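You operate a simulated robot arm through the tools that you are given. There is no shell and no other tool.

Carry out the task below with a simulated two-armed robot. There is one attempt and no reset: what you move stays moved.

TASK
Latch the teal arc in the curved grey fixture and fix its pole at the white band.
Fine: the band stands just over the collar, red thumb screw tight.

The check looks at the end state, three seconds after you hand in, the way a careful person would. Anything else that was tipped, shoved, dropped, spilled or broken makes it a failure.

THE ROBOT
Two 7-joint arms with two-finger parallel grippers on one trunk that stands fixed in place. Base frame: the origin is at the foot of the trunk, x ahead of it, y to its left, z up; the work surface is at about z = 800. Readings come in mm, degrees, newtons and seconds.
The left shoulder is at [31, 173, 1386], the right one opposite. With the tool pointing down near the work surface each hand reaches from about 100 to 560 mm from the base axis, measured 20 degrees to its own side. Payload 3.6 kg a hand.
The tool frame of a hand sits at the grasp point between the pads (the TCP): z along the fingers, y along the line on which they close. The tips reach 30 mm beyond it. Largest opening 110 mm; finger width 20, thickness 10; the body of the gripper, 48 by 112 mm, starts 55 mm behind the TCP.
Orientation is told as [roll, pitch, yaw] about the base's x, y, z axes, in that order, counted from this pose: with the fingers straight down and closing along the base's y, the tool's x points along the base's -x, its y along +y and its z along -z.

THE INTERFACE
- The arms move only by the tool send_rows. It takes "left_commands", "right_commands" or both (then of equal length, played together; a hand with none holds still); each is a list that holds one entry, the list of rows, each a list of 7 numbers: the finger opening in mm, from 0 to 110, then the shift along the tool's x, y, z in units of 100 mm (1.0 is 100 mm), then the turn, a rotation vector about the tool's x, y, z in units of 180 degrees (1.0 is 180 degrees). In form: [[[fingers, tx, ty, tz, rx, ry, rz], ...]]. A call has 1 to 20 rows; each row is the pose to reach, as a shift and turn from the pose commanded when the call began, along the tool's axes at that moment. A call with a number of a shift or a turn outside -1 to 1 is refused whole. A row lasts 0.2 s, in which the tool goes at most 50 mm and 8.6 degrees; a call with a longer step from one row to the next is refused whole, and so is a gripper value outside its range. A pose out of reach is approached as far as the arm can. The call stops where the force on the tool passes 40 N (or 10 N more than at its start, if that is more) or the arm is blocked; 0.2 s more then pass. Each finger travels about 153 mm/s and halts on what it meets, pressing with about 33 N; the grip force reading is that of the motor and also rises with nothing between the fingers. The clock runs only during rows and for 0.2 s after the last one: add rows that repeat a pose to give the fingers time. It gives the time, the measured TCP pose, the force on the tool (base axes), the opening and the grip force at its end, in the units of the frame above (readings bear some noise), with the torque about the TCP (base axes, N m) and any sound that the robot's microphone picked up, and new pictures: "show" is both (left out), scene, wrist or none (wrist: the cameras of the hands that moved).
- Cameras (640 x 400 px; columns grow to the right, rows downward): "scene" is now at [95.2, -52.1, 1560.9]; the picture's right is [-0.58, -0.82, 0.00], its down [-0.46, 0.33, -0.83] and it looks along [0.67, -0.48, -0.56] (base axes); focal length 214 px, centre (320, 200). "left" rides on the left gripper at [72, -17, -103] in its tool frame; the picture's right is [0.23, 0.97, 0.00], its down [-0.76, 0.18, -0.62] and it looks along [-0.61, 0.14, 0.78] (tool axes); focal length 222 px, centre (320, 200). "right" rides on the right gripper at [72, 17, -103] in its tool frame; the picture's right is [-0.23, 0.97, 0.00], its down [-0.76, -0.18, -0.62] and it looks along [-0.61, -0.14, 0.78] (tool axes); focal length 222 px, centre (320, 200). There is no depth. A picture from a camera that has moved, and an enlarged one, comes with that camera's place and axes in the base frame and with its lens.
- slide_trunk(by): moves the trunk up (or, below 0, down) by that many mm; the arms and the scene camera ride with it, the base frame stays. It gives what a move gives, with no picture.
- head_to(pan, tilt): turns the head with the scene camera to pan (to the left, within 86 degrees either way) and tilt (down, from -29 to 69), counted from straight ahead of the robot (the tilt from the chest, where the trunk bows). It gives what a move gives, and a new picture of the scene camera.
- enlarge(camera, box): a new picture of the part [left, top, right, bottom] of that camera's present view, enlarged. The clock stands still meanwhile.
- hand_in(): hands the job in; it is judged then, once.

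Nothing tells you positions but the pictures and the camera data. Unless the task says otherwise, let go and move clear before handing in.

The tools are called after ">>>" by a JSON object that holds its "op" and its "data". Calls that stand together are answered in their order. send_rows: Moves the arms, as the interface text tells. Its arguments: {"type":"object","properties":{"left_commands":{"type":"array","items":{"type":"array","items":{"type":"array","items":{"type":"number"}}}},"right_commands":{"type":"array","items":{"type":"array","items":{"type":"array","items":{"type":"number"}}}},"show":{"type":"string","enum":["both","scene","wrist","none"]}},"required":[]} The other tools are called the same way: slide_trunk (by) moves the trunk up or down; head_to (pan, tilt) turns the head that bears the scene camera; enlarge (camera, box) takes an enlarged picture of a part of a camera's view; hand_in () hands the job in.

At the start:

```text
clock: 0.0
left_tcp_pos: [342.1, -66.8, 1454.6]
left_tool_rot: [0.0, 0.1, -0.1]
left_wrist_force: [0.2, -0.6, -0.7]
left_ft_torque: [-0.01, -0.01, 0.01]
left_gripper_width: 110.0
left_grip_force: 0.2
right_tcp_pos: [310.9, -477.4, 1396.4]
right_tool_rot: [0.0, 0.0, 0.0]
right_wrist_force: [-0.4, 0.2, 0.5]
right_ft_torque: [0.0, -0.01, 0.01]
right_gripper_width: 109.7
right_grip_force: 0.2
trunk travel left (down, up): [-500.0, 263.0]
head pan, tilt (commanded): [-35.3, 34.3]
```

scene: 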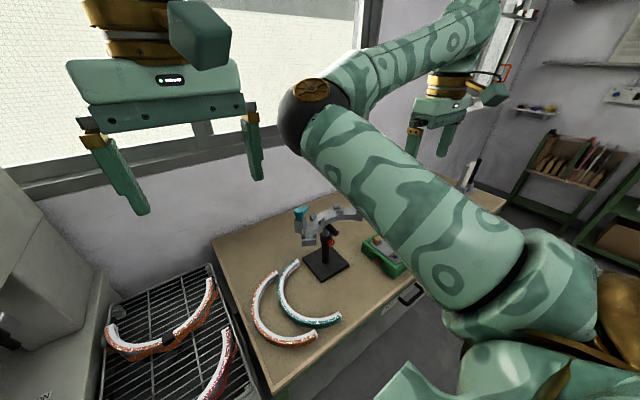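
right: 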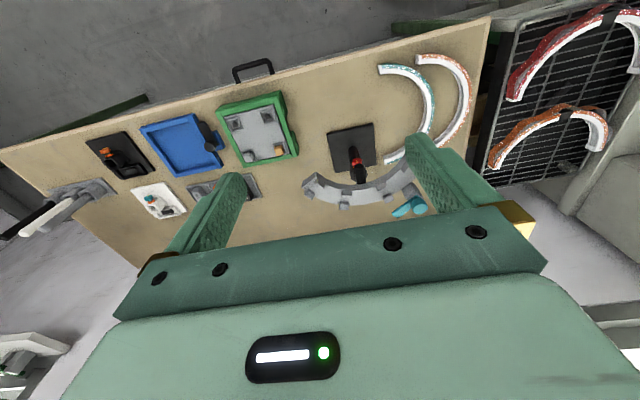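
left: 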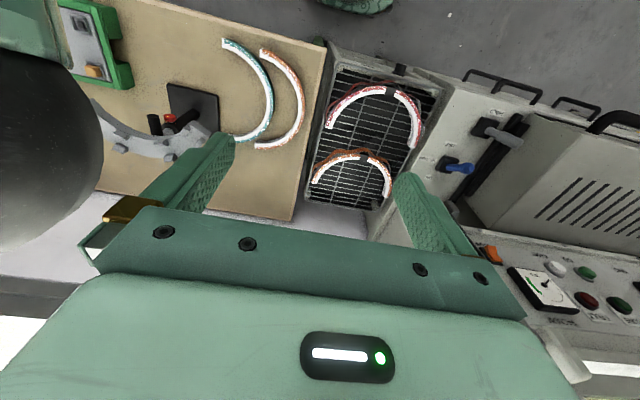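

I see a work surface with a stand holding a curved grey fixture on a pole, a teal arc and an orange arc lying on the table, and other items farther right. I'll look closer first before moving anything.

>>> {"op": "enlarge", "data": {"camera": "scene", "box": [220, 180, 420, 380]}}

>>> {"op": "enlarge", "data": {"camera": "right", "box": [280, 40, 500, 240]}}

>>> {"op": "enlarge", "data": {"camera": "left", "box": [60, 20, 320, 220]}}

```text
2.00 times, centred on (320, 280) of scene
camera zoom: at [95.2, -52.1, 1560.9], right [-0.58, -0.82, 0.0], down [-0.46, 0.33, -0.83], along [0.67, -0.48, -0.56], focal length 429 px, centre (320, 40)
```

zoom: 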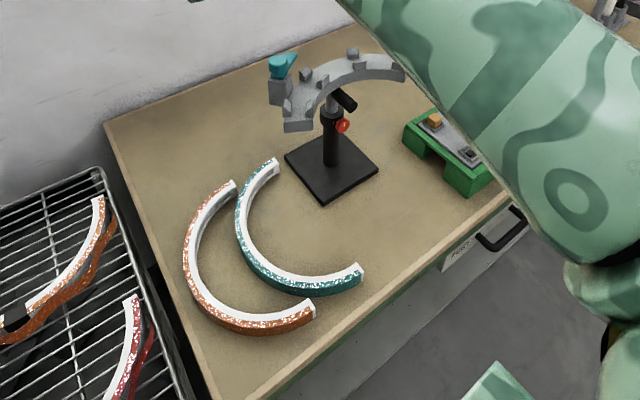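

```text
2.00 times, centred on (390, 140) of right
camera zoom: at [238.2, -459.9, 1499.7], right [0.23, 0.97, 0.0], down [0.76, -0.18, 0.62], along [0.61, -0.14, -0.78], focal length 444 px, centre (180, 320)
```

zoom: 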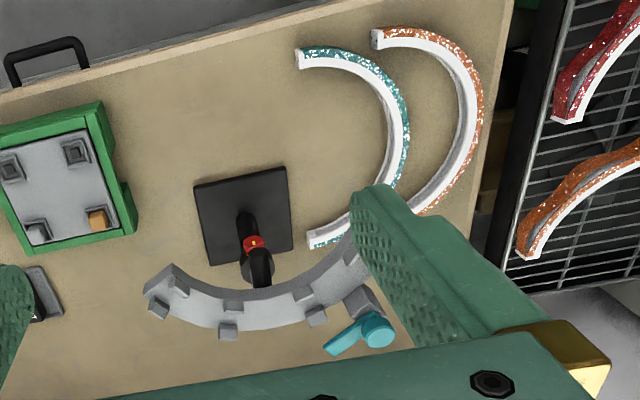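

```text
2.00 times, centred on (190, 120) of left
camera zoom: at [269.8, -82.6, 1558.4], right [-0.23, 0.97, 0.0], down [0.76, 0.18, 0.62], along [0.61, 0.14, -0.78], focal length 444 px, centre (580, 360)
```

zoom: 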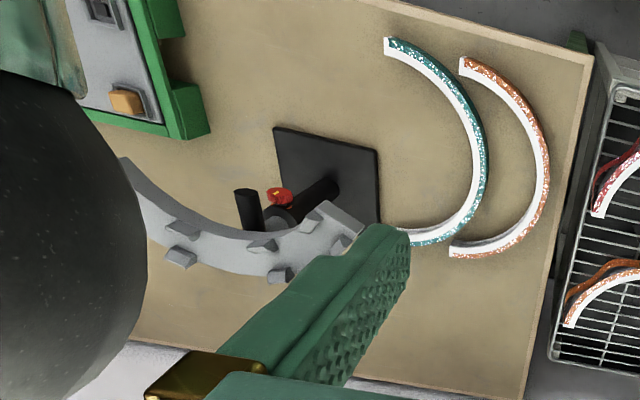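

The stand's base is near [587, -430, 805], the fixture's teal latch lever near [601, -337, 1122], and the teal arc (radius about 145) lies flat with its centre near [518, -315]. I'll lower the trunk some for a closer view.

>>> {"op": "slide_trunk", "data": {"by": -200}}

>>> {"op": "head_to", "data": {"pan": -35, "tilt": 32}}

```text
clock: 2.2
left_tcp_pos: [341.9, -66.2, 1255.4]
left_tool_rot: [0.0, 0.0, 0.0]
left_wrist_force: [0.0, 0.3, -0.3]
left_ft_torque: [0.01, 0.01, 0.0]
left_gripper_width: 109.9
left_grip_force: 0.0
right_tcp_pos: [309.9, -477.7, 1198.0]
right_tool_rot: [0.0, 0.0, 0.0]
right_wrist_force: [1.2, -0.6, 0.5]
right_ft_torque: [0.0, -0.02, -0.01]
right_gripper_width: 110.0
right_grip_force: 0.1
trunk travel left (down, up): [-300.0, 463.0]
head pan, tilt (commanded): [-35.3, 34.3]
```

```text
clock: 2.8
left_tcp_pos: [342.9, -65.9, 1255.3]
left_tool_rot: [0.0, 0.0, 0.0]
left_wrist_force: [0.0, 1.4, -0.7]
left_ft_torque: [-0.02, 0.02, 0.01]
left_gripper_width: 110.0
left_grip_force: 0.0
right_tcp_pos: [311.6, -476.9, 1197.7]
right_tool_rot: [0.0, 0.0, 0.0]
right_wrist_force: [0.9, 0.0, -0.9]
right_ft_torque: [-0.01, -0.04, 0.0]
right_gripper_width: 110.1
right_grip_force: 0.0
trunk travel left (down, up): [-300.0, 463.0]
head pan, tilt (commanded): [-35.0, 32.0]
camera scene: at [152.0, -52.4, 1362.4], right [-0.57, -0.82, 0.0], down [-0.43, 0.3, -0.85], along [0.69, -0.49, -0.53], focal length 214 px, centre (320, 200)
```

scene: 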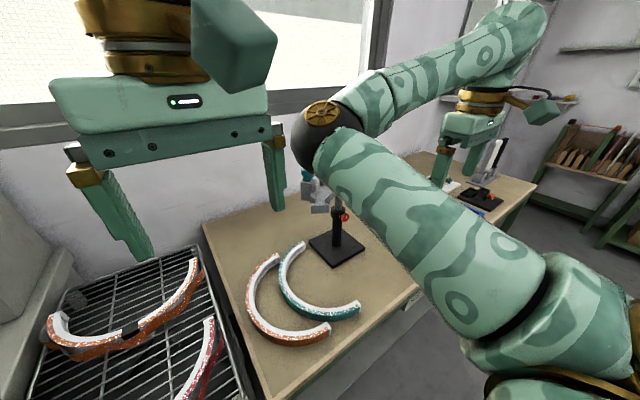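

The right upper arm hides the fixture from the head. I'll use the wrist cameras now, with a still row, to see it.

>>> {"op": "send_rows", "data": {"left_commands": [[[110, 0, 0, 0, 0, 0, 0]]], "right_commands": [[[110, 0, 0, 0, 0, 0, 0]]], "show": "wrist"}}

```text
clock: 3.2
left_tcp_pos: [342.5, -66.8, 1255.2]
left_tool_rot: [0.0, 0.0, 0.1]
left_wrist_force: [0.5, 0.8, 0.6]
left_ft_torque: [-0.02, 0.0, -0.05]
left_gripper_width: 110.2
left_grip_force: 0.1
right_tcp_pos: [311.0, -477.1, 1196.9]
right_tool_rot: [0.1, 0.0, 0.0]
right_wrist_force: [0.2, -0.7, -0.1]
right_ft_torque: [0.0, 0.0, 0.01]
right_gripper_width: 110.2
right_grip_force: 0.1
trunk travel left (down, up): [-300.0, 463.0]
head pan, tilt (commanded): [-35.0, 32.0]
camera right: at [238.2, -459.8, 1299.7], right [0.23, 0.97, 0.0], down [0.76, -0.18, 0.62], along [0.61, -0.14, -0.78], focal length 222 px, centre (320, 200)
camera left: at [269.9, -82.6, 1358.3], right [-0.23, 0.97, 0.0], down [0.76, 0.18, 0.62], along [0.61, 0.14, -0.78], focal length 222 px, centre (320, 200)
```

right: 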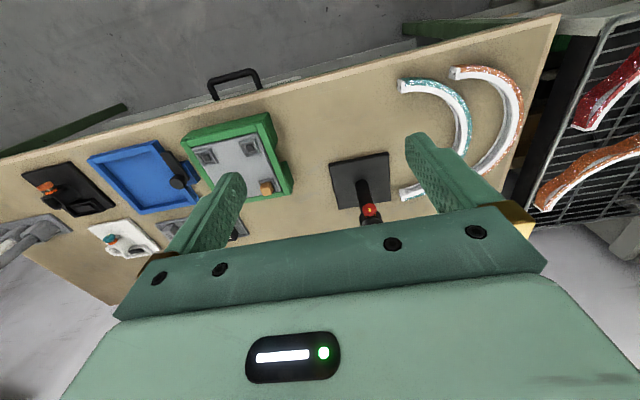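
left: 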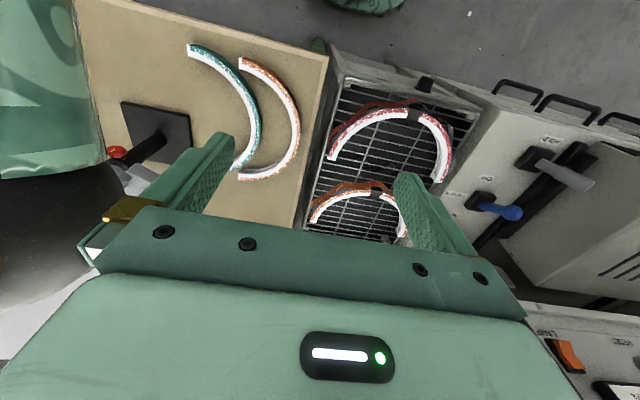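

The wrist cameras look too steeply to see the fixture. I'll pitch the right hand up about 36 degrees to view it from the front and yaw the left hand toward it.

>>> {"op": "send_rows", "data": {"left_commands": [[[110, 0, 0, 0, 0, 0, 0.045], [110, 0, 0, 0, 0, 0, 0.09], [110, 0, 0, 0, 0, 0, 0.135], [110, 0, 0, 0, 0, 0, 0.18], [110, 0, 0, 0, 0, 0, 0.225], [110, 0, 0, 0, 0, 0, 0.27]]], "right_commands": [[[110, 0.1, 0, 0, 0, -0.04, 0], [110, 0.2, 0, 0, 0, -0.08, 0], [110, 0.3, 0, 0, 0, -0.12, 0], [110, 0.4, 0, 0, 0, -0.16, 0], [110, 0.5, 0, 0, 0, -0.2, 0], [110, 0.5, 0, 0, 0, -0.2, 0]]]}}

```text
clock: 4.6
left_tcp_pos: [342.0, -65.2, 1254.4]
left_tool_rot: [0.0, -0.1, -37.9]
left_wrist_force: [-0.9, 0.3, -1.0]
left_ft_torque: [0.0, 0.03, -0.06]
left_gripper_width: 110.0
left_grip_force: 0.2
left hand out of reach, approached as far as the arm can: row 6
right_tcp_pos: [261.1, -477.5, 1195.6]
right_tool_rot: [0.0, -35.9, 0.0]
right_wrist_force: [-0.4, -0.2, 0.0]
right_ft_torque: [0.01, 0.02, -0.01]
right_gripper_width: 110.1
right_grip_force: 0.0
trunk travel left (down, up): [-300.0, 463.0]
head pan, tilt (commanded): [-35.0, 32.0]
camera scene: at [152.5, -52.2, 1362.3], right [-0.57, -0.82, 0.0], down [-0.43, 0.3, -0.85], along [0.69, -0.49, -0.53], focal length 214 px, centre (320, 200)
camera right: at [141.6, -459.7, 1237.1], right [0.18, 0.97, 0.13], down [0.25, -0.18, 0.95], along [0.95, -0.14, -0.28], focal length 222 px, centre (320, 200)
camera left: at [275.4, -34.1, 1358.2], right [0.42, 0.91, 0.0], down [0.71, -0.33, 0.62], along [0.57, -0.26, -0.78], focal length 222 px, centre (320, 200)
```

scene: 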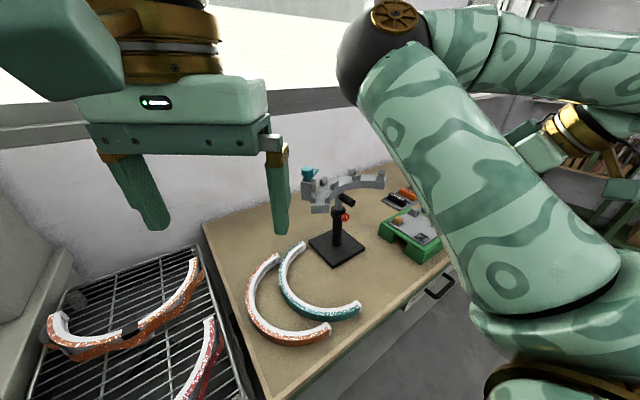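
right: 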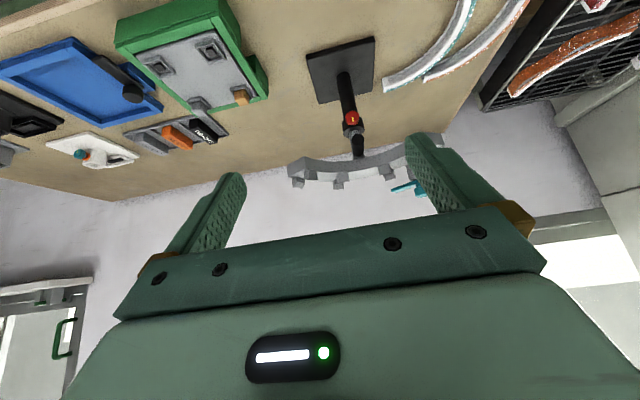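
left: 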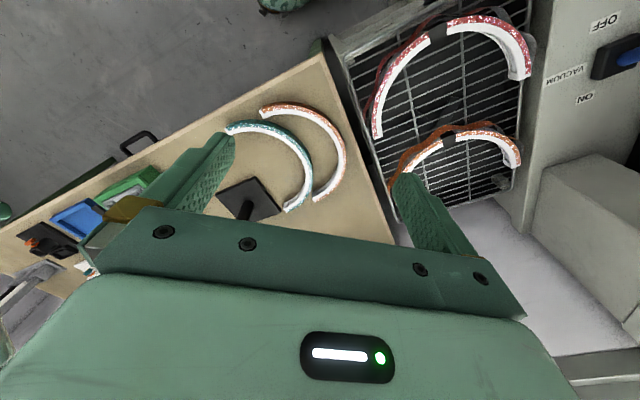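

Now the fixture is visible from the head and from the right hand. I'll enlarge both.

>>> {"op": "enlarge", "data": {"camera": "scene", "box": [280, 150, 400, 275]}}

>>> {"op": "enlarge", "data": {"camera": "right", "box": [260, 20, 500, 200]}}

>>> {"op": "enlarge", "data": {"camera": "scene", "box": [230, 220, 390, 360]}}

```text
3.20 times, centred on (340, 212) of scene
camera zoom: at [152.5, -52.2, 1362.3], right [-0.57, -0.82, 0.0], down [-0.43, 0.3, -0.85], along [0.69, -0.49, -0.53], focal length 686 px, centre (256, 160)
```

zoom: 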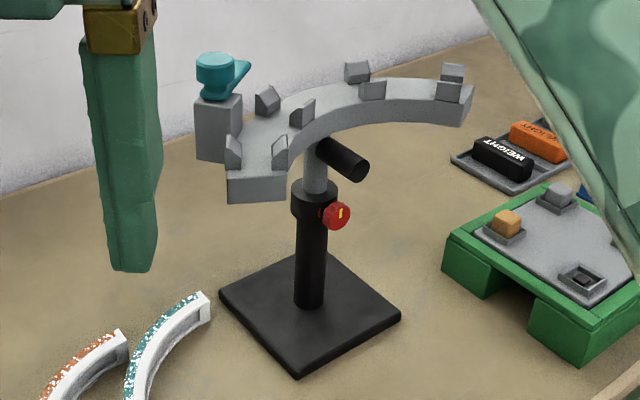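

```text
2.22 times, centred on (380, 110) of right
camera zoom: at [141.6, -459.7, 1237.1], right [0.18, 0.97, 0.13], down [0.25, -0.18, 0.95], along [0.95, -0.14, -0.28], focal length 494 px, centre (187, 400)
```

zoom: 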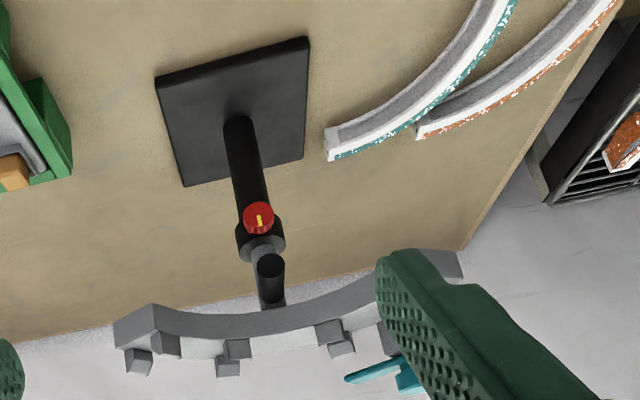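

```text
2.86 times, centred on (310, 290) of scene
camera zoom: at [152.5, -52.2, 1362.3], right [-0.57, -0.82, 0.0], down [-0.43, 0.3, -0.85], along [0.69, -0.49, -0.53], focal length 613 px, centre (349, -57)
```

zoom: 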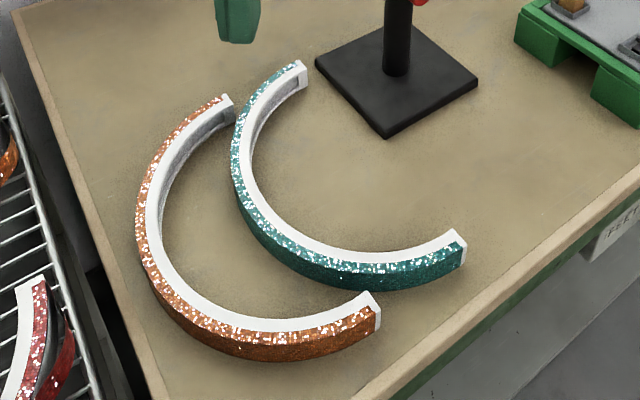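

The fixture is a horizontal curved plate (top about z 1072, spanning roughly 110 degrees around [430, -430]) with pairs of posts. It sits on a grey pole in a black tube with a collar, a red knob near [547, -430, 959] facing me and a black handle with its tip near [526, -429, 1022]. I'll bring the right camera closer to inspect the pole, collar and latch.

>>> {"op": "send_rows", "data": {"right_commands": [[[110, -0.13, 0.07, 0.19, 0, 0, 0], [110, -0.26, 0.14, 0.38, 0, 0, 0], [110, -0.39, 0.21, 0.57, 0, 0, 0], [110, -0.52, 0.28, 0.76, 0, 0, 0], [110, -0.65, 0.35, 0.95, 0, 0, 0], [110, -0.65, 0.35, 0.95, 0, 0, 0]]]}}

```text
clock: 6.0
left_tcp_pos: [341.5, -65.5, 1256.0]
left_tool_rot: [0.0, 0.0, -37.8]
left_wrist_force: [-0.2, -0.5, 0.0]
left_ft_torque: [0.03, -0.01, 0.0]
left_gripper_width: 109.8
left_grip_force: 0.2
right_tcp_pos: [368.8, -442.2, 1158.7]
right_tool_rot: [0.0, -36.1, 0.0]
right_wrist_force: [-0.1, -0.1, -0.5]
right_ft_torque: [0.0, 0.01, 0.0]
right_gripper_width: 109.8
right_grip_force: 0.0
trunk travel left (down, up): [-300.0, 463.0]
head pan, tilt (commanded): [-35.0, 32.0]
camera scene: at [151.6, -52.5, 1362.5], right [-0.57, -0.82, 0.0], down [-0.43, 0.3, -0.85], along [0.69, -0.49, -0.53], focal length 214 px, centre (320, 200)
camera right: at [248.9, -424.7, 1198.8], right [0.18, 0.97, 0.13], down [0.25, -0.18, 0.95], along [0.95, -0.14, -0.28], focal length 222 px, centre (320, 200)
```

scene: 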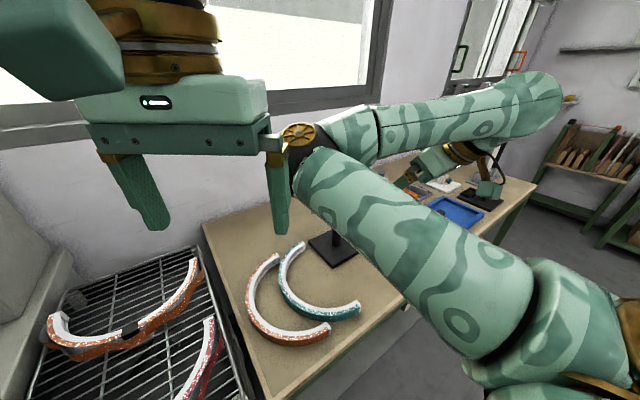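
right: 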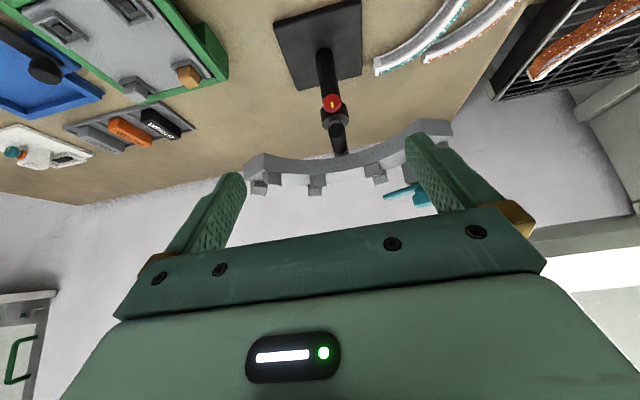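

>>> {"op": "enlarge", "data": {"camera": "right", "box": [230, 20, 470, 220]}}

>>> {"op": "enlarge", "data": {"camera": "right", "box": [290, 60, 370, 170]}}

```text
2.00 times, centred on (350, 120) of right
camera zoom: at [248.9, -424.7, 1198.8], right [0.18, 0.97, 0.13], down [0.25, -0.18, 0.95], along [0.95, -0.14, -0.28], focal length 444 px, centre (260, 360)
```

zoom: 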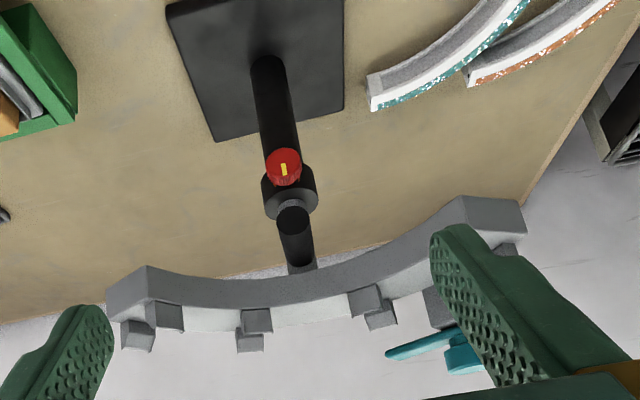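

```text
3.64 times, centred on (330, 115) of right
camera zoom: at [248.9, -424.7, 1198.8], right [0.18, 0.97, 0.13], down [0.25, -0.18, 0.95], along [0.95, -0.14, -0.28], focal length 808 px, centre (284, 509)
```

zoom: 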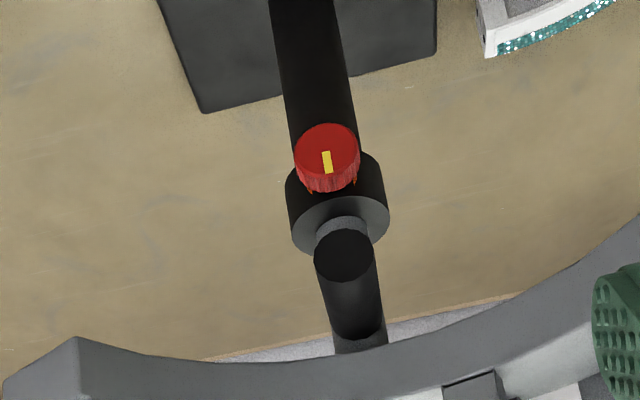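

The white band is not visible; it must be inside the tube, so the pole has to be raised. I'll move the left hand aside for safety, and bring the right hand down and level, pointing at the red knob.

>>> {"op": "send_rows", "data": {"left_commands": [[[110, 0.13, 0.077, 0, 0, 0, 0], [110, 0.26, 0.154, 0, 0, 0, 0], [110, 0.39, 0.231, 0, 0, 0, 0], [110, 0.52, 0.308, 0, 0, 0, 0], [110, 0.65, 0.385, 0, 0, 0, 0], [110, 0.78, 0.462, 0, 0, 0, 0], [110, 0.93, 0.54, 0, 0, 0, 0], [110, 0.93, 0.54, 0, 0, 0, 0]]], "right_commands": [[[110, 0.0, 0.0, 0, 0, -0.02, 0], [110, 0.1, 0.02, 0.13, 0, -0.06, 0], [100, 0.2, 0.04, 0.27, 0, -0.1, 0], [90, 0.3, 0.06, 0.4, 0, -0.14, 0], [80, 0.4, 0.08, 0.54, 0, -0.18, 0], [70, 0.5, 0.1, 0.68, 0, -0.22, 0], [60, 0.59, 0.12, 0.81, 0, -0.26, 0], [60, 0.59, 0.12, 0.81, 0, -0.3, 0]]]}}

```text
clock: 7.8
left_tcp_pos: [300.1, 33.1, 1254.6]
left_tool_rot: [0.0, 0.1, -37.8]
left_wrist_force: [-0.6, 0.3, -0.6]
left_ft_torque: [-0.02, 0.02, 0.02]
left_gripper_width: 109.9
left_grip_force: 0.0
right_tcp_pos: [369.4, -431.5, 1059.5]
right_tool_rot: [173.5, -89.7, -173.5]
right_wrist_force: [-0.1, -0.1, 0.5]
right_ft_torque: [-0.05, 0.0, 0.01]
right_gripper_width: 59.8
right_grip_force: 0.0
right hand out of reach, approached as far as the arm can: row 4, 5, 6, 7
trunk travel left (down, up): [-300.0, 463.0]
head pan, tilt (commanded): [-35.0, 32.0]
camera scene: at [151.4, -53.7, 1362.5], right [-0.57, -0.82, 0.0], down [-0.43, 0.3, -0.85], along [0.69, -0.49, -0.53], focal length 214 px, centre (320, 200)
camera right: at [265.6, -413.6, 984.9], right [0.0, 0.97, 0.23], down [-0.63, -0.18, 0.76], along [0.78, -0.14, 0.61], focal length 222 px, centre (320, 200)
camera left: at [233.3, 64.5, 1359.1], right [0.42, 0.91, 0.0], down [0.71, -0.33, 0.62], along [0.57, -0.26, -0.78], focal length 222 px, centre (320, 200)
```

scene: 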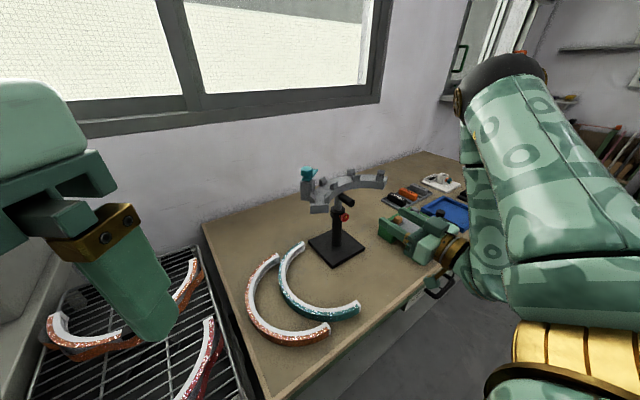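
right: 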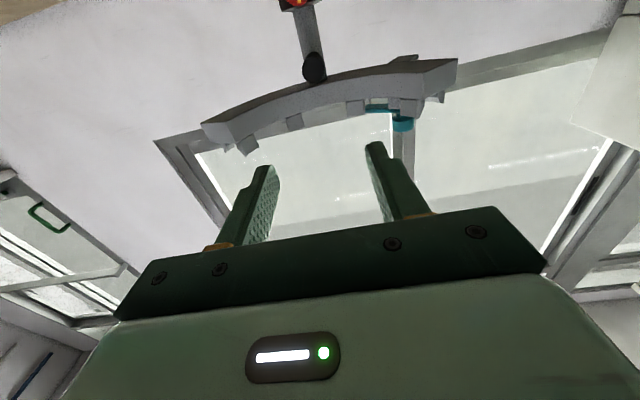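
left: 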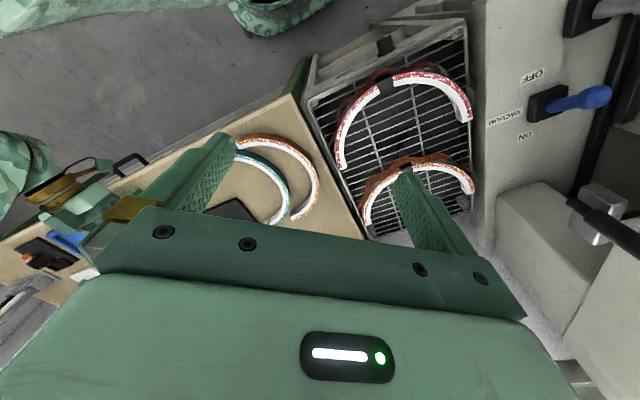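

The right arm reconfigured with its elbow to the right, so the head now sees the whole fixture. I'll enlarge it for accurate geometry.

>>> {"op": "enlarge", "data": {"camera": "scene", "box": [290, 155, 400, 270]}}

>>> {"op": "enlarge", "data": {"camera": "right", "box": [180, 0, 480, 180]}}

```text
3.48 times, centred on (345, 212) of scene
camera zoom: at [151.4, -53.7, 1362.5], right [-0.57, -0.82, 0.0], down [-0.43, 0.3, -0.85], along [0.69, -0.49, -0.53], focal length 746 px, centre (233, 156)
```

zoom: 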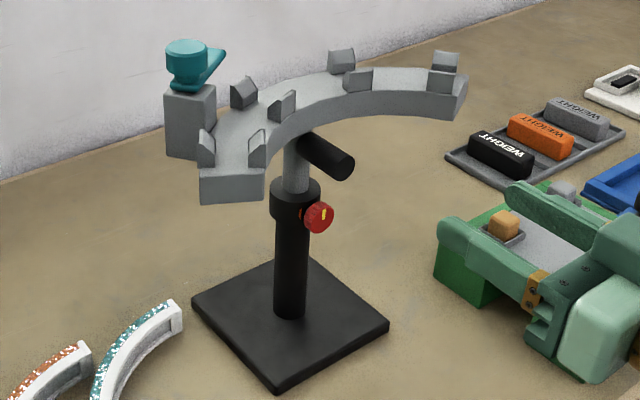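

```text
2.13 times, centred on (330, 90) of right
camera zoom: at [265.6, -413.6, 984.9], right [0.0, 0.97, 0.23], down [-0.63, -0.18, 0.76], along [0.78, -0.14, 0.61], focal length 474 px, centre (299, 435)
```

zoom: 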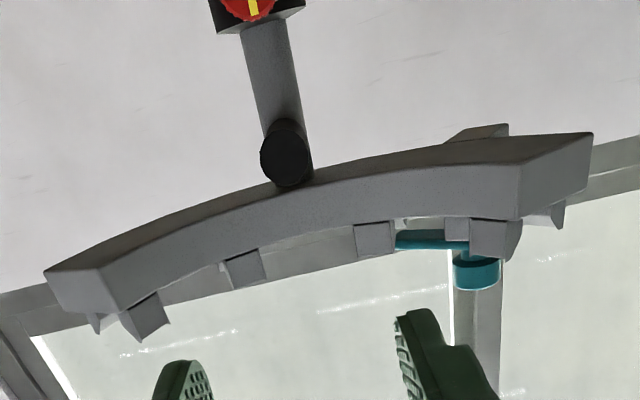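

The collar top is near z 967, with the pole axis at about [585, -432]. I'll lower the right hand level with the knob and look again from the wrist.

>>> {"op": "send_rows", "data": {"right_commands": [[[60, 0.2, 0, 0.0, 0, 0, 0], [60, 0.4, 0, 0.0, 0, 0, 0], [60, 0.6, 0, 0.1, 0, 0, 0], [60, 0.8, 0, 0.2, 0, 0, 0], [60, 1.0, 0.01, 0.3, 0, 0, 0], [60, 1.0, 0.01, 0.4, 0, 0, 0], [60, 1.0, 0.01, 0.4, 0, 0, 0]]]}}

```text
clock: 9.4
left_tcp_pos: [301.6, 33.8, 1255.9]
left_tool_rot: [0.0, 0.0, -37.7]
left_wrist_force: [-0.9, -0.2, -0.9]
left_ft_torque: [0.01, 0.0, -0.01]
left_gripper_width: 110.2
left_grip_force: 0.0
right_tcp_pos: [409.2, -429.5, 959.2]
right_tool_rot: [37.6, -90.0, -37.8]
right_wrist_force: [-0.6, 0.1, 0.3]
right_ft_torque: [-0.03, -0.01, -0.01]
right_gripper_width: 60.0
right_grip_force: 0.0
right hand out of reach, approached as far as the arm can: row 3
trunk travel left (down, up): [-300.0, 463.0]
head pan, tilt (commanded): [-35.0, 32.0]
camera scene: at [152.2, -52.2, 1362.4], right [-0.57, -0.82, 0.0], down [-0.43, 0.3, -0.85], along [0.69, -0.49, -0.53], focal length 214 px, centre (320, 200)
camera right: at [305.7, -411.7, 885.4], right [0.0, 0.97, 0.23], down [-0.62, -0.18, 0.76], along [0.78, -0.14, 0.61], focal length 222 px, centre (320, 200)
```

scene: 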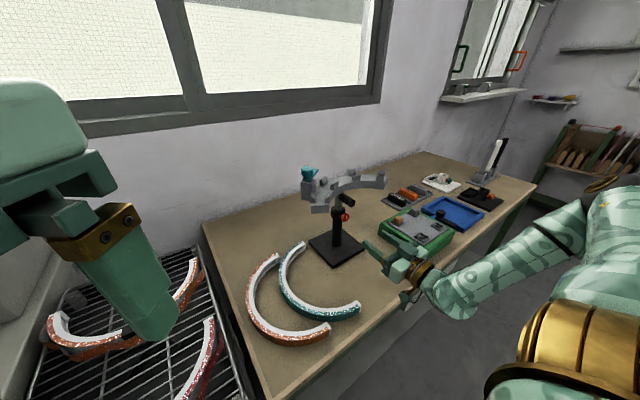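
right: 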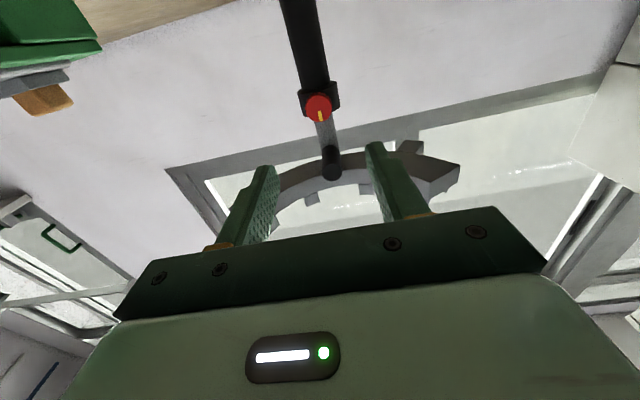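

>>> {"op": "enlarge", "data": {"camera": "right", "box": [270, 70, 370, 190]}}

```text
3.33 times, centred on (320, 130) of right
camera zoom: at [305.7, -411.7, 885.4], right [0.0, 0.97, 0.23], down [-0.62, -0.18, 0.76], along [0.78, -0.14, 0.61], focal length 740 px, centre (320, 433)
```

zoom: 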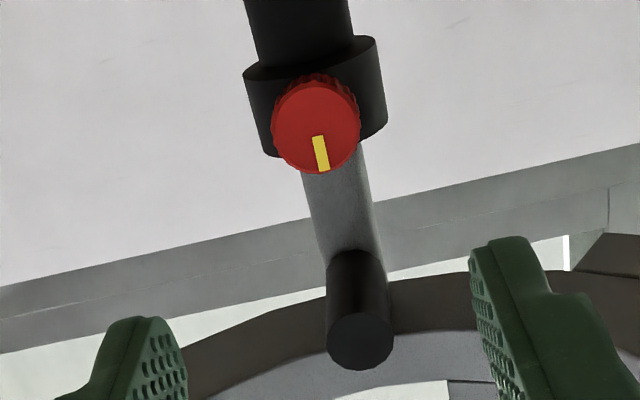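

The knob face centre is about [546, -429.6, 954], diameter 28, its yellow mark pointing up. I'll advance the right hand along the knob's axis with the fingers part open.

>>> {"op": "send_rows", "data": {"right_commands": [[[56, 0.055, 0, 0.15, 0, 0, 0], [56, 0.055, 0, 0.3, 0, 0, 0], [56, 0.055, 0, 0.45, 0, 0, 0], [56, 0.055, 0, 0.6, 0, 0, 0], [56, 0.055, 0, 0.75, 0, 0, 0], [56, 0.055, 0, 0.9, 0, 0, 0], [56, 0.055, 0, 0.9, 0, 0, 0]]]}}

```text
clock: 11.0
left_tcp_pos: [301.5, 33.4, 1256.1]
left_tool_rot: [0.0, 0.0, -37.8]
left_wrist_force: [-0.2, -0.7, -0.5]
left_ft_torque: [-0.01, -0.03, -0.01]
left_gripper_width: 110.0
left_grip_force: 0.1
right_tcp_pos: [446.6, -445.9, 959.0]
right_tool_rot: [-69.8, -90.0, 69.7]
right_wrist_force: [0.2, 0.0, 0.1]
right_ft_torque: [-0.01, 0.0, 0.0]
right_gripper_width: 56.0
right_grip_force: 0.0
right hand out of reach, approached as far as the arm can: row 3, 4, 5, 6, 7
trunk travel left (down, up): [-300.0, 463.0]
head pan, tilt (commanded): [-35.0, 32.0]
camera scene: at [151.8, -52.4, 1362.5], right [-0.57, -0.82, 0.0], down [-0.43, 0.3, -0.85], along [0.69, -0.49, -0.53], focal length 214 px, centre (320, 200)
camera right: at [342.6, -427.6, 886.4], right [0.0, 0.97, 0.23], down [-0.62, -0.18, 0.76], along [0.78, -0.14, 0.61], focal length 222 px, centre (320, 200)
```

scene: 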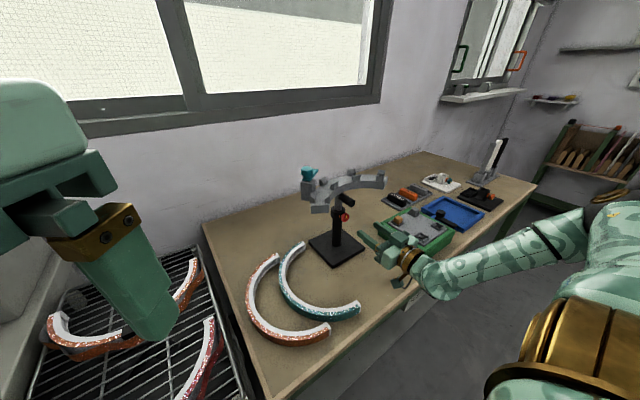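
right: 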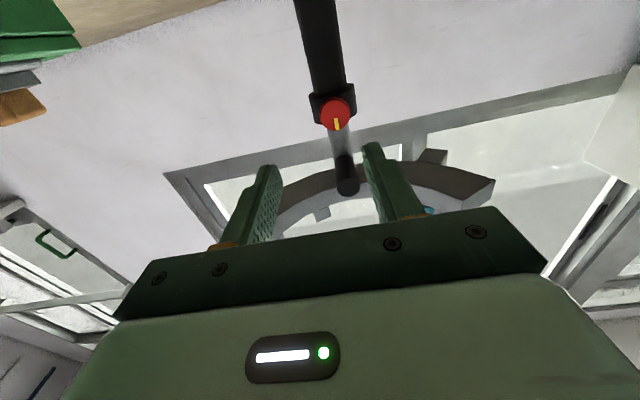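

The right hand stopped short: x 447 is its limit at this trunk height. I'll look left to check what stands around the left arm before lowering the trunk further.

>>> {"op": "head_to", "data": {"pan": 25, "tilt": 40}}

>>> {"op": "head_to", "data": {"pan": -75, "tilt": 40}}

```text
clock: 12.3
left_tcp_pos: [301.3, 33.6, 1255.7]
left_tool_rot: [0.1, 0.0, -37.9]
left_wrist_force: [0.1, -0.1, 0.4]
left_ft_torque: [0.01, -0.01, -0.03]
left_gripper_width: 110.0
left_grip_force: 0.1
right_tcp_pos: [446.7, -445.4, 958.5]
right_tool_rot: [-58.2, -90.1, 58.1]
right_wrist_force: [-0.4, 0.0, -0.3]
right_ft_torque: [-0.01, 0.0, -0.02]
right_gripper_width: 55.8
right_grip_force: 0.0
trunk travel left (down, up): [-300.0, 463.0]
head pan, tilt (commanded): [25.0, 40.0]
camera scene: at [155.6, 34.8, 1350.3], right [0.42, -0.91, 0.0], down [-0.58, -0.27, -0.77], along [0.69, 0.32, -0.64], focal length 214 px, centre (320, 200)
```

scene: 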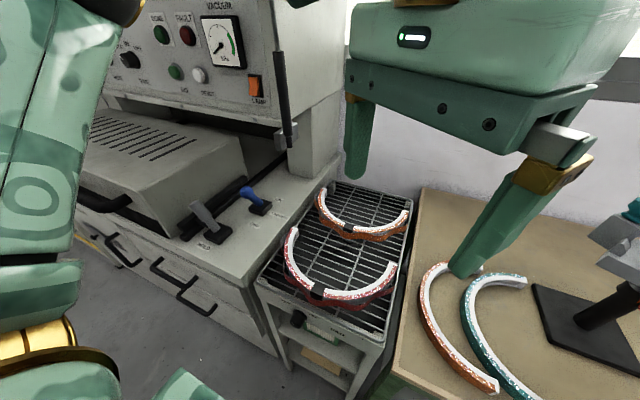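

```text
clock: 14.1
left_tcp_pos: [301.5, 33.4, 1256.5]
left_tool_rot: [0.0, 0.0, -37.8]
left_wrist_force: [1.0, 0.4, -0.3]
left_ft_torque: [0.01, 0.0, 0.01]
left_gripper_width: 110.1
left_grip_force: 0.1
right_tcp_pos: [446.4, -444.2, 959.9]
right_tool_rot: [-64.7, -90.0, 64.8]
right_wrist_force: [-0.4, 0.2, 0.9]
right_ft_torque: [0.01, -0.01, 0.02]
right_gripper_width: 56.0
right_grip_force: 0.2
trunk travel left (down, up): [-300.0, 463.0]
head pan, tilt (commanded): [-75.0, 40.0]
camera scene: at [100.5, -83.2, 1350.3], right [-0.97, -0.26, 0.0], down [-0.17, 0.62, -0.77], along [0.2, -0.74, -0.64], focal length 214 px, centre (320, 200)
```

scene: 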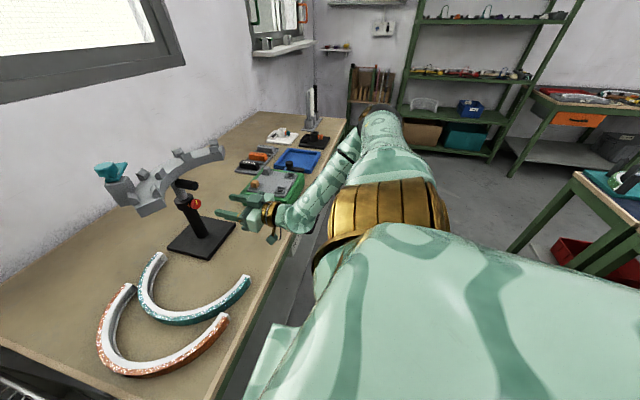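

>>> {"op": "head_to", "data": {"pan": 70, "tilt": 25}}

>>> {"op": "send_rows", "data": {"right_commands": [[[56, 0.0, 0.0, -0.2, 0, 0, 0], [56, 0.0, 0.0, -0.4, 0, 0, 0], [56, -0.1, 0.0, -0.6, 0, 0, 0], [56, -0.3, 0, -0.8, 0, 0, 0], [56, -0.5, 0, -0.9, 0, 0, 0], [56, -0.7, 0, -1.0, 0, 0, 0], [56, -0.9, 0, -1.0, 0, 0, 0]]], "show": "scene"}}

```text
clock: 16.4
left_tcp_pos: [301.0, 34.0, 1256.6]
left_tool_rot: [0.1, 0.1, -37.8]
left_wrist_force: [-0.2, -1.0, -0.3]
left_ft_torque: [0.0, 0.0, -0.02]
left_gripper_width: 109.5
left_grip_force: 0.1
right_tcp_pos: [447.1, -446.4, 959.9]
right_tool_rot: [-63.9, -89.9, 63.8]
right_wrist_force: [0.5, 0.5, 0.5]
right_ft_torque: [0.01, 0.01, 0.0]
right_gripper_width: 56.1
right_grip_force: 0.0
trunk travel left (down, up): [-300.0, 463.0]
head pan, tilt (commanded): [70.0, 25.0]
camera scene: at [110.1, 85.5, 1373.6], right [0.94, -0.34, 0.0], down [-0.15, -0.4, -0.91], along [0.31, 0.85, -0.42], focal length 214 px, centre (320, 200)
```

scene: 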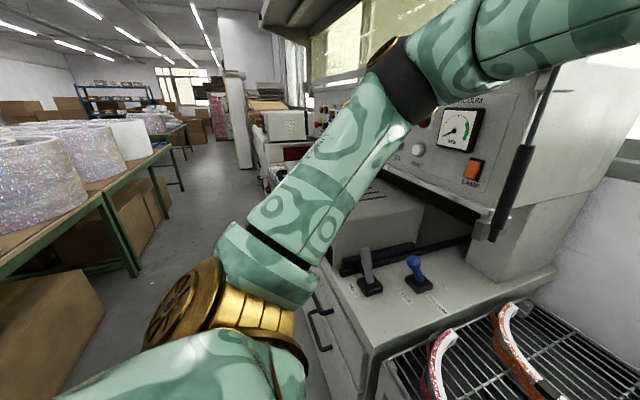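

```text
clock: 17.9
left_tcp_pos: [301.5, 34.2, 1255.6]
left_tool_rot: [-0.1, -0.1, -37.8]
left_wrist_force: [0.8, 1.0, -0.6]
left_ft_torque: [0.01, -0.02, -0.02]
left_gripper_width: 110.1
left_grip_force: 0.1
right_tcp_pos: [346.1, -445.8, 1050.0]
right_tool_rot: [-62.6, -90.0, 62.6]
right_wrist_force: [-0.3, -0.7, 0.0]
right_ft_torque: [0.01, 0.02, -0.06]
right_gripper_width: 55.6
right_grip_force: 0.1
trunk travel left (down, up): [-300.0, 463.0]
head pan, tilt (commanded): [70.0, 25.0]
camera scene: at [110.1, 86.1, 1373.6], right [0.94, -0.34, 0.0], down [-0.14, -0.4, -0.91], along [0.31, 0.85, -0.42], focal length 214 px, centre (320, 200)
```

scene: 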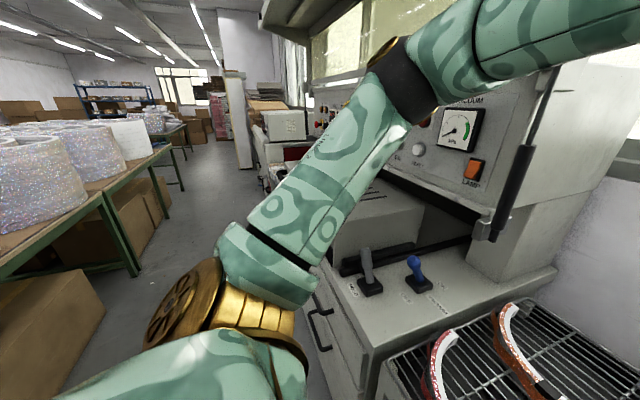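

The left elbow is well above the oven, so lowering is safe. The right hand is back at x 346, z 1050; I'll lower the trunk by 100 and raise the right hand again in turn.

>>> {"op": "slide_trunk", "data": {"by": -90}}

>>> {"op": "send_rows", "data": {"right_commands": [[[56, -0.2, 0.0, 0, 0, 0, 0], [56, -0.4, 0.0, 0, 0, 0, 0], [56, -0.6, 0.0, 0, 0, 0, 0], [56, -0.8, 0, 0, 0, 0, 0], [56, -1.0, 0, 0, 0, 0, 0]]], "show": "scene"}}

>>> {"op": "slide_trunk", "data": {"by": -90}}

>>> {"op": "head_to", "data": {"pan": -50, "tilt": 25}}

```text
clock: 19.2
left_tcp_pos: [306.3, 33.9, 1162.2]
left_tool_rot: [-0.2, 0.1, -37.9]
left_wrist_force: [-0.8, 3.0, -4.5]
left_ft_torque: [-0.49, -0.16, -0.27]
left_gripper_width: 110.0
left_grip_force: 0.1
right_tcp_pos: [345.9, -444.9, 955.3]
right_tool_rot: [-23.1, -89.8, 22.9]
right_wrist_force: [0.2, -0.1, 0.5]
right_ft_torque: [0.0, 0.01, -0.02]
right_gripper_width: 56.0
right_grip_force: 0.0
trunk travel left (down, up): [-209.0, 554.0]
head pan, tilt (commanded): [70.0, 25.0]
stopped: the force on the tool passed its limit at 45 N (the readings are from after the stop); the commanded pose is now the measured one
```

```text
clock: 20.4
left_tcp_pos: [305.6, 35.2, 1162.3]
left_tool_rot: [-0.3, 0.0, -37.8]
left_wrist_force: [3.9, 4.7, -5.6]
left_ft_torque: [-0.73, 0.14, -0.44]
left_gripper_width: 110.1
left_grip_force: 0.1
right_tcp_pos: [353.2, -474.3, 1051.5]
right_tool_rot: [-15.2, -89.7, 15.2]
right_wrist_force: [-0.2, 1.0, 1.1]
right_ft_torque: [0.03, -0.02, -0.03]
right_gripper_width: 56.3
right_grip_force: 0.1
right hand out of reach, approached as far as the arm can: row 1, 2, 3, 4, 5
trunk travel left (down, up): [-209.0, 554.0]
head pan, tilt (commanded): [70.0, 25.0]
camera scene: at [153.8, 86.2, 1280.3], right [0.94, -0.35, 0.0], down [-0.14, -0.39, -0.91], along [0.31, 0.85, -0.42], focal length 214 px, centre (320, 200)
```

scene: 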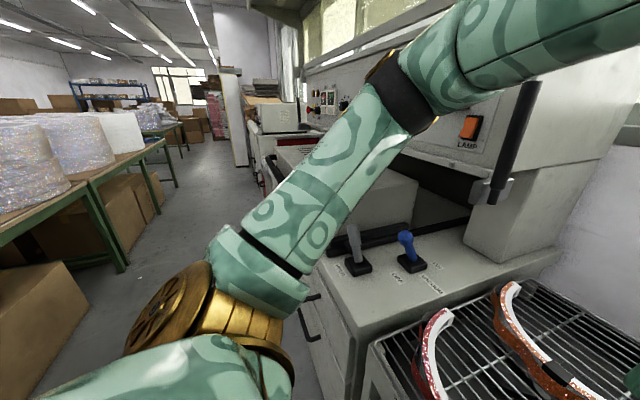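

```text
clock: 20.8
left_tcp_pos: [311.6, 33.9, 1147.8]
left_tool_rot: [-0.6, 0.4, -38.0]
left_wrist_force: [1.9, 3.6, -4.1]
left_ft_torque: [-0.6, -0.12, -0.34]
left_gripper_width: 109.9
left_grip_force: 0.1
right_tcp_pos: [358.2, -475.4, 1036.9]
right_tool_rot: [-1.0, -89.4, 1.1]
right_wrist_force: [0.7, -0.7, -0.4]
right_ft_torque: [0.01, 0.01, 0.0]
right_gripper_width: 55.9
right_grip_force: 0.1
trunk travel left (down, up): [-196.0, 567.0]
head pan, tilt (commanded): [70.0, 25.0]
stopped: the force on the tool passed its limit at 45 N (the readings are from after the stop); the commanded pose is now the measured one
```

```text
clock: 22.8
left_tcp_pos: [313.9, 33.0, 1146.9]
left_tool_rot: [-0.5, 0.1, -37.5]
left_wrist_force: [103.2, -18.6, -24.7]
left_ft_torque: [1.45, 9.97, -1.18]
left_gripper_width: 110.3
left_grip_force: 0.0
right_tcp_pos: [355.0, -475.6, 1035.6]
right_tool_rot: [-3.1, -89.4, 3.1]
right_wrist_force: [0.1, 0.0, -0.1]
right_ft_torque: [-0.03, -0.03, 0.02]
right_gripper_width: 56.0
right_grip_force: 0.0
trunk travel left (down, up): [-196.0, 567.0]
head pan, tilt (commanded): [-50.0, 25.0]
camera scene: at [220.5, -10.3, 1266.5], right [-0.1, -0.99, 0.0], down [-0.42, 0.04, -0.91], along [0.9, -0.09, -0.42], focal length 214 px, centre (320, 200)
```

scene: 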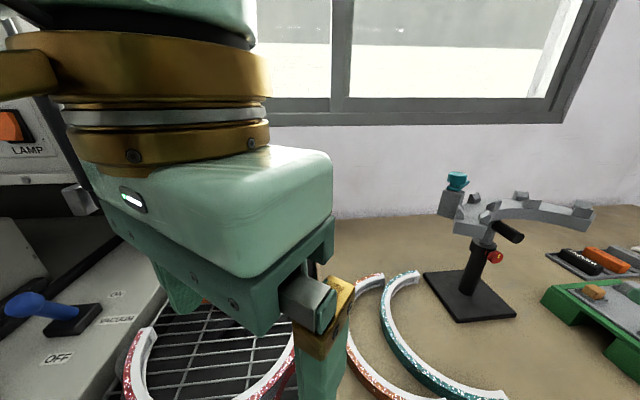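

The head pan was blocked: lowering the trunk moved the head forward into the left hand's wrist area, and the left hand reads about 100 N. I'll move the left hand forward, away from the head, to clear the contact.

>>> {"op": "send_rows", "data": {"left_commands": [[[110, -0.08, 0.06, 0, 0, 0, 0], [110, -0.2, 0.155, 0, 0, 0, 0], [110, -0.35, 0.27, 0, 0, 0, 0], [110, -0.5, 0.39, 0, 0, 0, 0], [110, -0.63, 0.49, 0, 0, 0, 0], [110, -0.63, 0.49, 0, 0, 0, 0]]], "show": "scene"}}

```text
clock: 24.2
left_tcp_pos: [371.4, 33.6, 1147.7]
left_tool_rot: [-0.6, 0.3, -38.0]
left_wrist_force: [0.3, 0.0, 0.7]
left_ft_torque: [-0.01, 0.0, 0.04]
left_gripper_width: 110.2
left_grip_force: 0.0
left hand out of reach, approached as far as the arm can: row 5, 6
right_tcp_pos: [355.3, -475.1, 1036.9]
right_tool_rot: [-3.2, -89.4, 3.2]
right_wrist_force: [0.7, 0.7, -0.1]
right_ft_torque: [0.02, 0.02, -0.02]
right_gripper_width: 55.8
right_grip_force: 0.1
trunk travel left (down, up): [-196.0, 567.0]
head pan, tilt (commanded): [-50.0, 25.0]
camera scene: at [188.1, -71.6, 1266.2], right [-0.77, -0.64, 0.0], down [-0.27, 0.32, -0.91], along [0.58, -0.69, -0.42], focal length 214 px, centre (320, 200)
```

scene: 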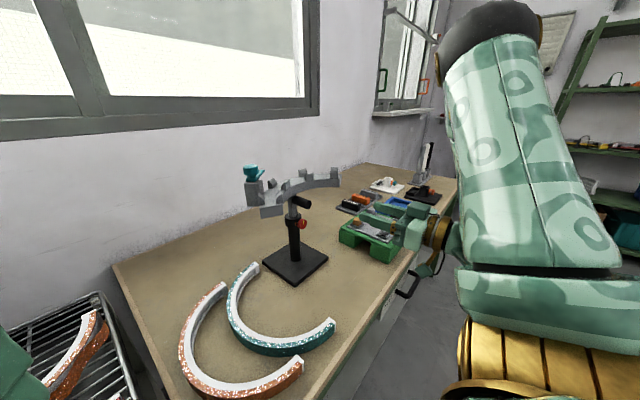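

The contact is cleared and nothing seems disturbed. Now I'll try the knob approach with the right hand from this lower trunk height.

>>> {"op": "send_rows", "data": {"right_commands": [[[56, 0.1, 0.1, 0.0, 0, 0, 0], [56, 0.25, 0.2, 0.0, 0, 0, 0], [56, 0.4, 0.3, 0.05, 0, 0, 0], [56, 0.55, 0.4, 0.15, 0, 0, 0], [56, 0.7, 0.455, 0.25, 0, 0, 0], [56, 0.83, 0.455, 0.35, 0, 0, 0], [56, 0.83, 0.455, 0.45, 0, 0, 0], [56, 0.83, 0.455, 0.45, 0, 0, 0]]]}}

```text
clock: 26.0
left_tcp_pos: [373.0, 34.6, 1146.4]
left_tool_rot: [-0.6, 0.3, -37.8]
left_wrist_force: [0.0, -0.8, 0.3]
left_ft_torque: [-0.02, -0.01, 0.0]
left_gripper_width: 109.8
left_grip_force: 0.0
right_tcp_pos: [400.1, -429.6, 952.9]
right_tool_rot: [-1.9, -89.5, 1.9]
right_wrist_force: [0.3, 0.1, -0.3]
right_ft_torque: [0.01, 0.0, -0.01]
right_gripper_width: 56.1
right_grip_force: 0.0
right hand out of reach, approached as far as the arm can: row 1, 2, 3, 4, 5
trunk travel left (down, up): [-196.0, 567.0]
head pan, tilt (commanded): [-50.0, 25.0]
camera scene: at [187.9, -71.7, 1266.3], right [-0.77, -0.64, 0.0], down [-0.27, 0.32, -0.91], along [0.58, -0.69, -0.42], focal length 214 px, centre (320, 200)
camera right: at [295.3, -412.4, 881.1], right [0.0, 0.97, 0.23], down [-0.62, -0.18, 0.77], along [0.79, -0.14, 0.6], focal length 222 px, centre (320, 200)
```

scene: 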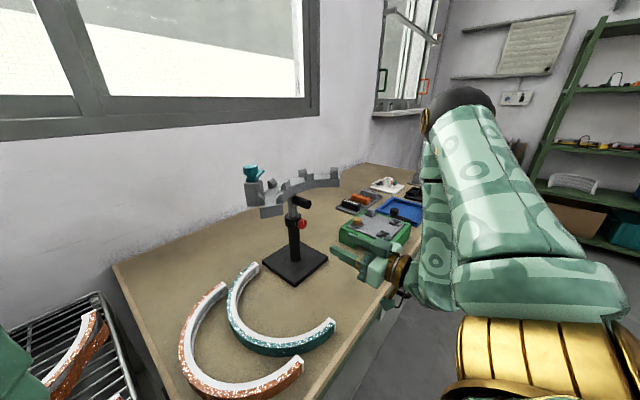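
right: 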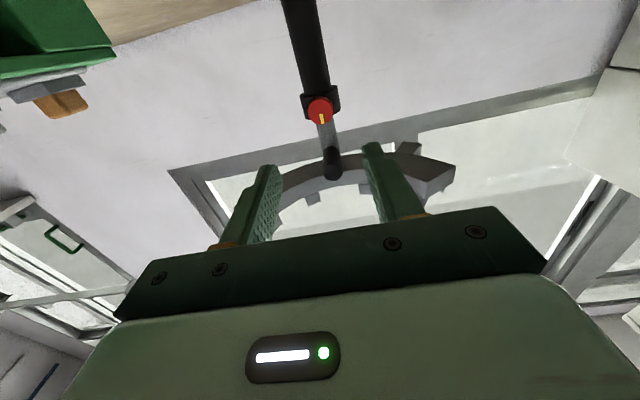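

>>> {"op": "send_rows", "data": {"right_commands": [[[56, 0, 0, 0.15, 0, 0, 0], [56, 0, 0, 0.3, 0, 0, 0], [56, 0, 0, 0.45, 0, 0, 0], [56, 0, 0, 0.6, 0, 0, 0], [56, 0, 0, 0.75, 0, 0, 0], [56, 0, 0, 0.9, 0, 0, 0], [56, 0, 0, 1.0, 0, 0, 0], [56, 0, 0, 1.0, 0, 0, 0]]]}}

```text
clock: 27.8
left_tcp_pos: [372.5, 33.8, 1147.8]
left_tool_rot: [-0.6, 0.3, -37.9]
left_wrist_force: [0.3, -0.2, -0.5]
left_ft_torque: [0.05, -0.03, 0.03]
left_gripper_width: 109.7
left_grip_force: 0.1
right_tcp_pos: [500.1, -430.3, 952.5]
right_tool_rot: [-1.9, -89.5, 1.9]
right_wrist_force: [-0.6, -0.4, 0.6]
right_ft_torque: [-0.01, 0.0, 0.01]
right_gripper_width: 56.0
right_grip_force: 0.2
trunk travel left (down, up): [-196.0, 567.0]
head pan, tilt (commanded): [-50.0, 25.0]
camera scene: at [188.0, -71.6, 1266.3], right [-0.77, -0.64, 0.0], down [-0.27, 0.32, -0.91], along [0.58, -0.69, -0.42], focal length 214 px, centre (320, 200)
camera right: at [395.9, -412.2, 880.9], right [0.0, 0.97, 0.23], down [-0.62, -0.18, 0.77], along [0.79, -0.14, 0.6], focal length 222 px, centre (320, 200)
```

scene: 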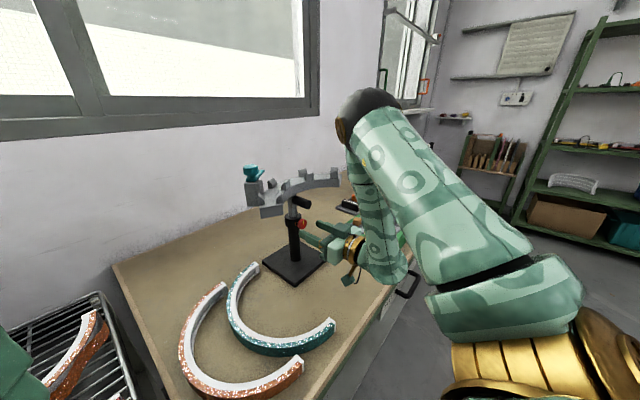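
right: 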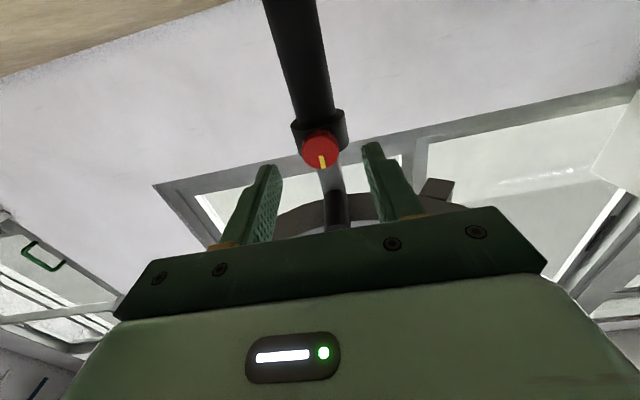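

>>> {"op": "enlarge", "data": {"camera": "right", "box": [240, 100, 400, 230]}}

>>> {"op": "enlarge", "data": {"camera": "scene", "box": [240, 150, 400, 290]}}

```text
3.08 times, centred on (320, 165) of right
camera zoom: at [395.9, -412.2, 880.9], right [0.0, 0.97, 0.23], down [-0.62, -0.18, 0.77], along [0.79, -0.14, 0.6], focal length 684 px, centre (320, 308)
```

zoom: 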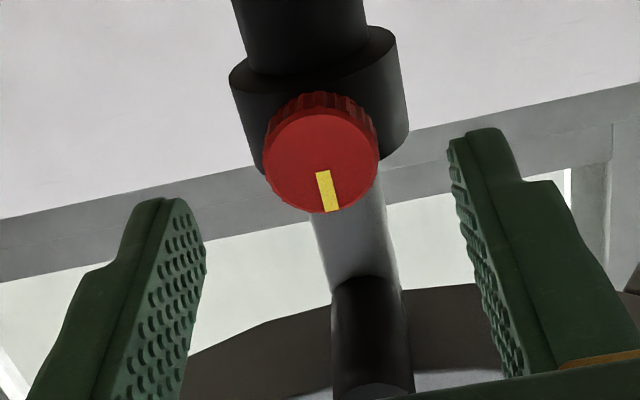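

```text
2.86 times, centred on (320, 220) of scene
camera zoom: at [188.0, -71.6, 1266.3], right [-0.77, -0.64, 0.0], down [-0.27, 0.32, -0.91], along [0.58, -0.69, -0.42], focal length 613 px, centre (320, 143)
```

zoom: 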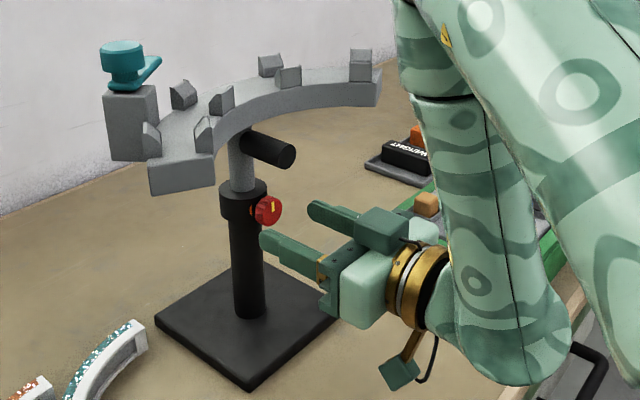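

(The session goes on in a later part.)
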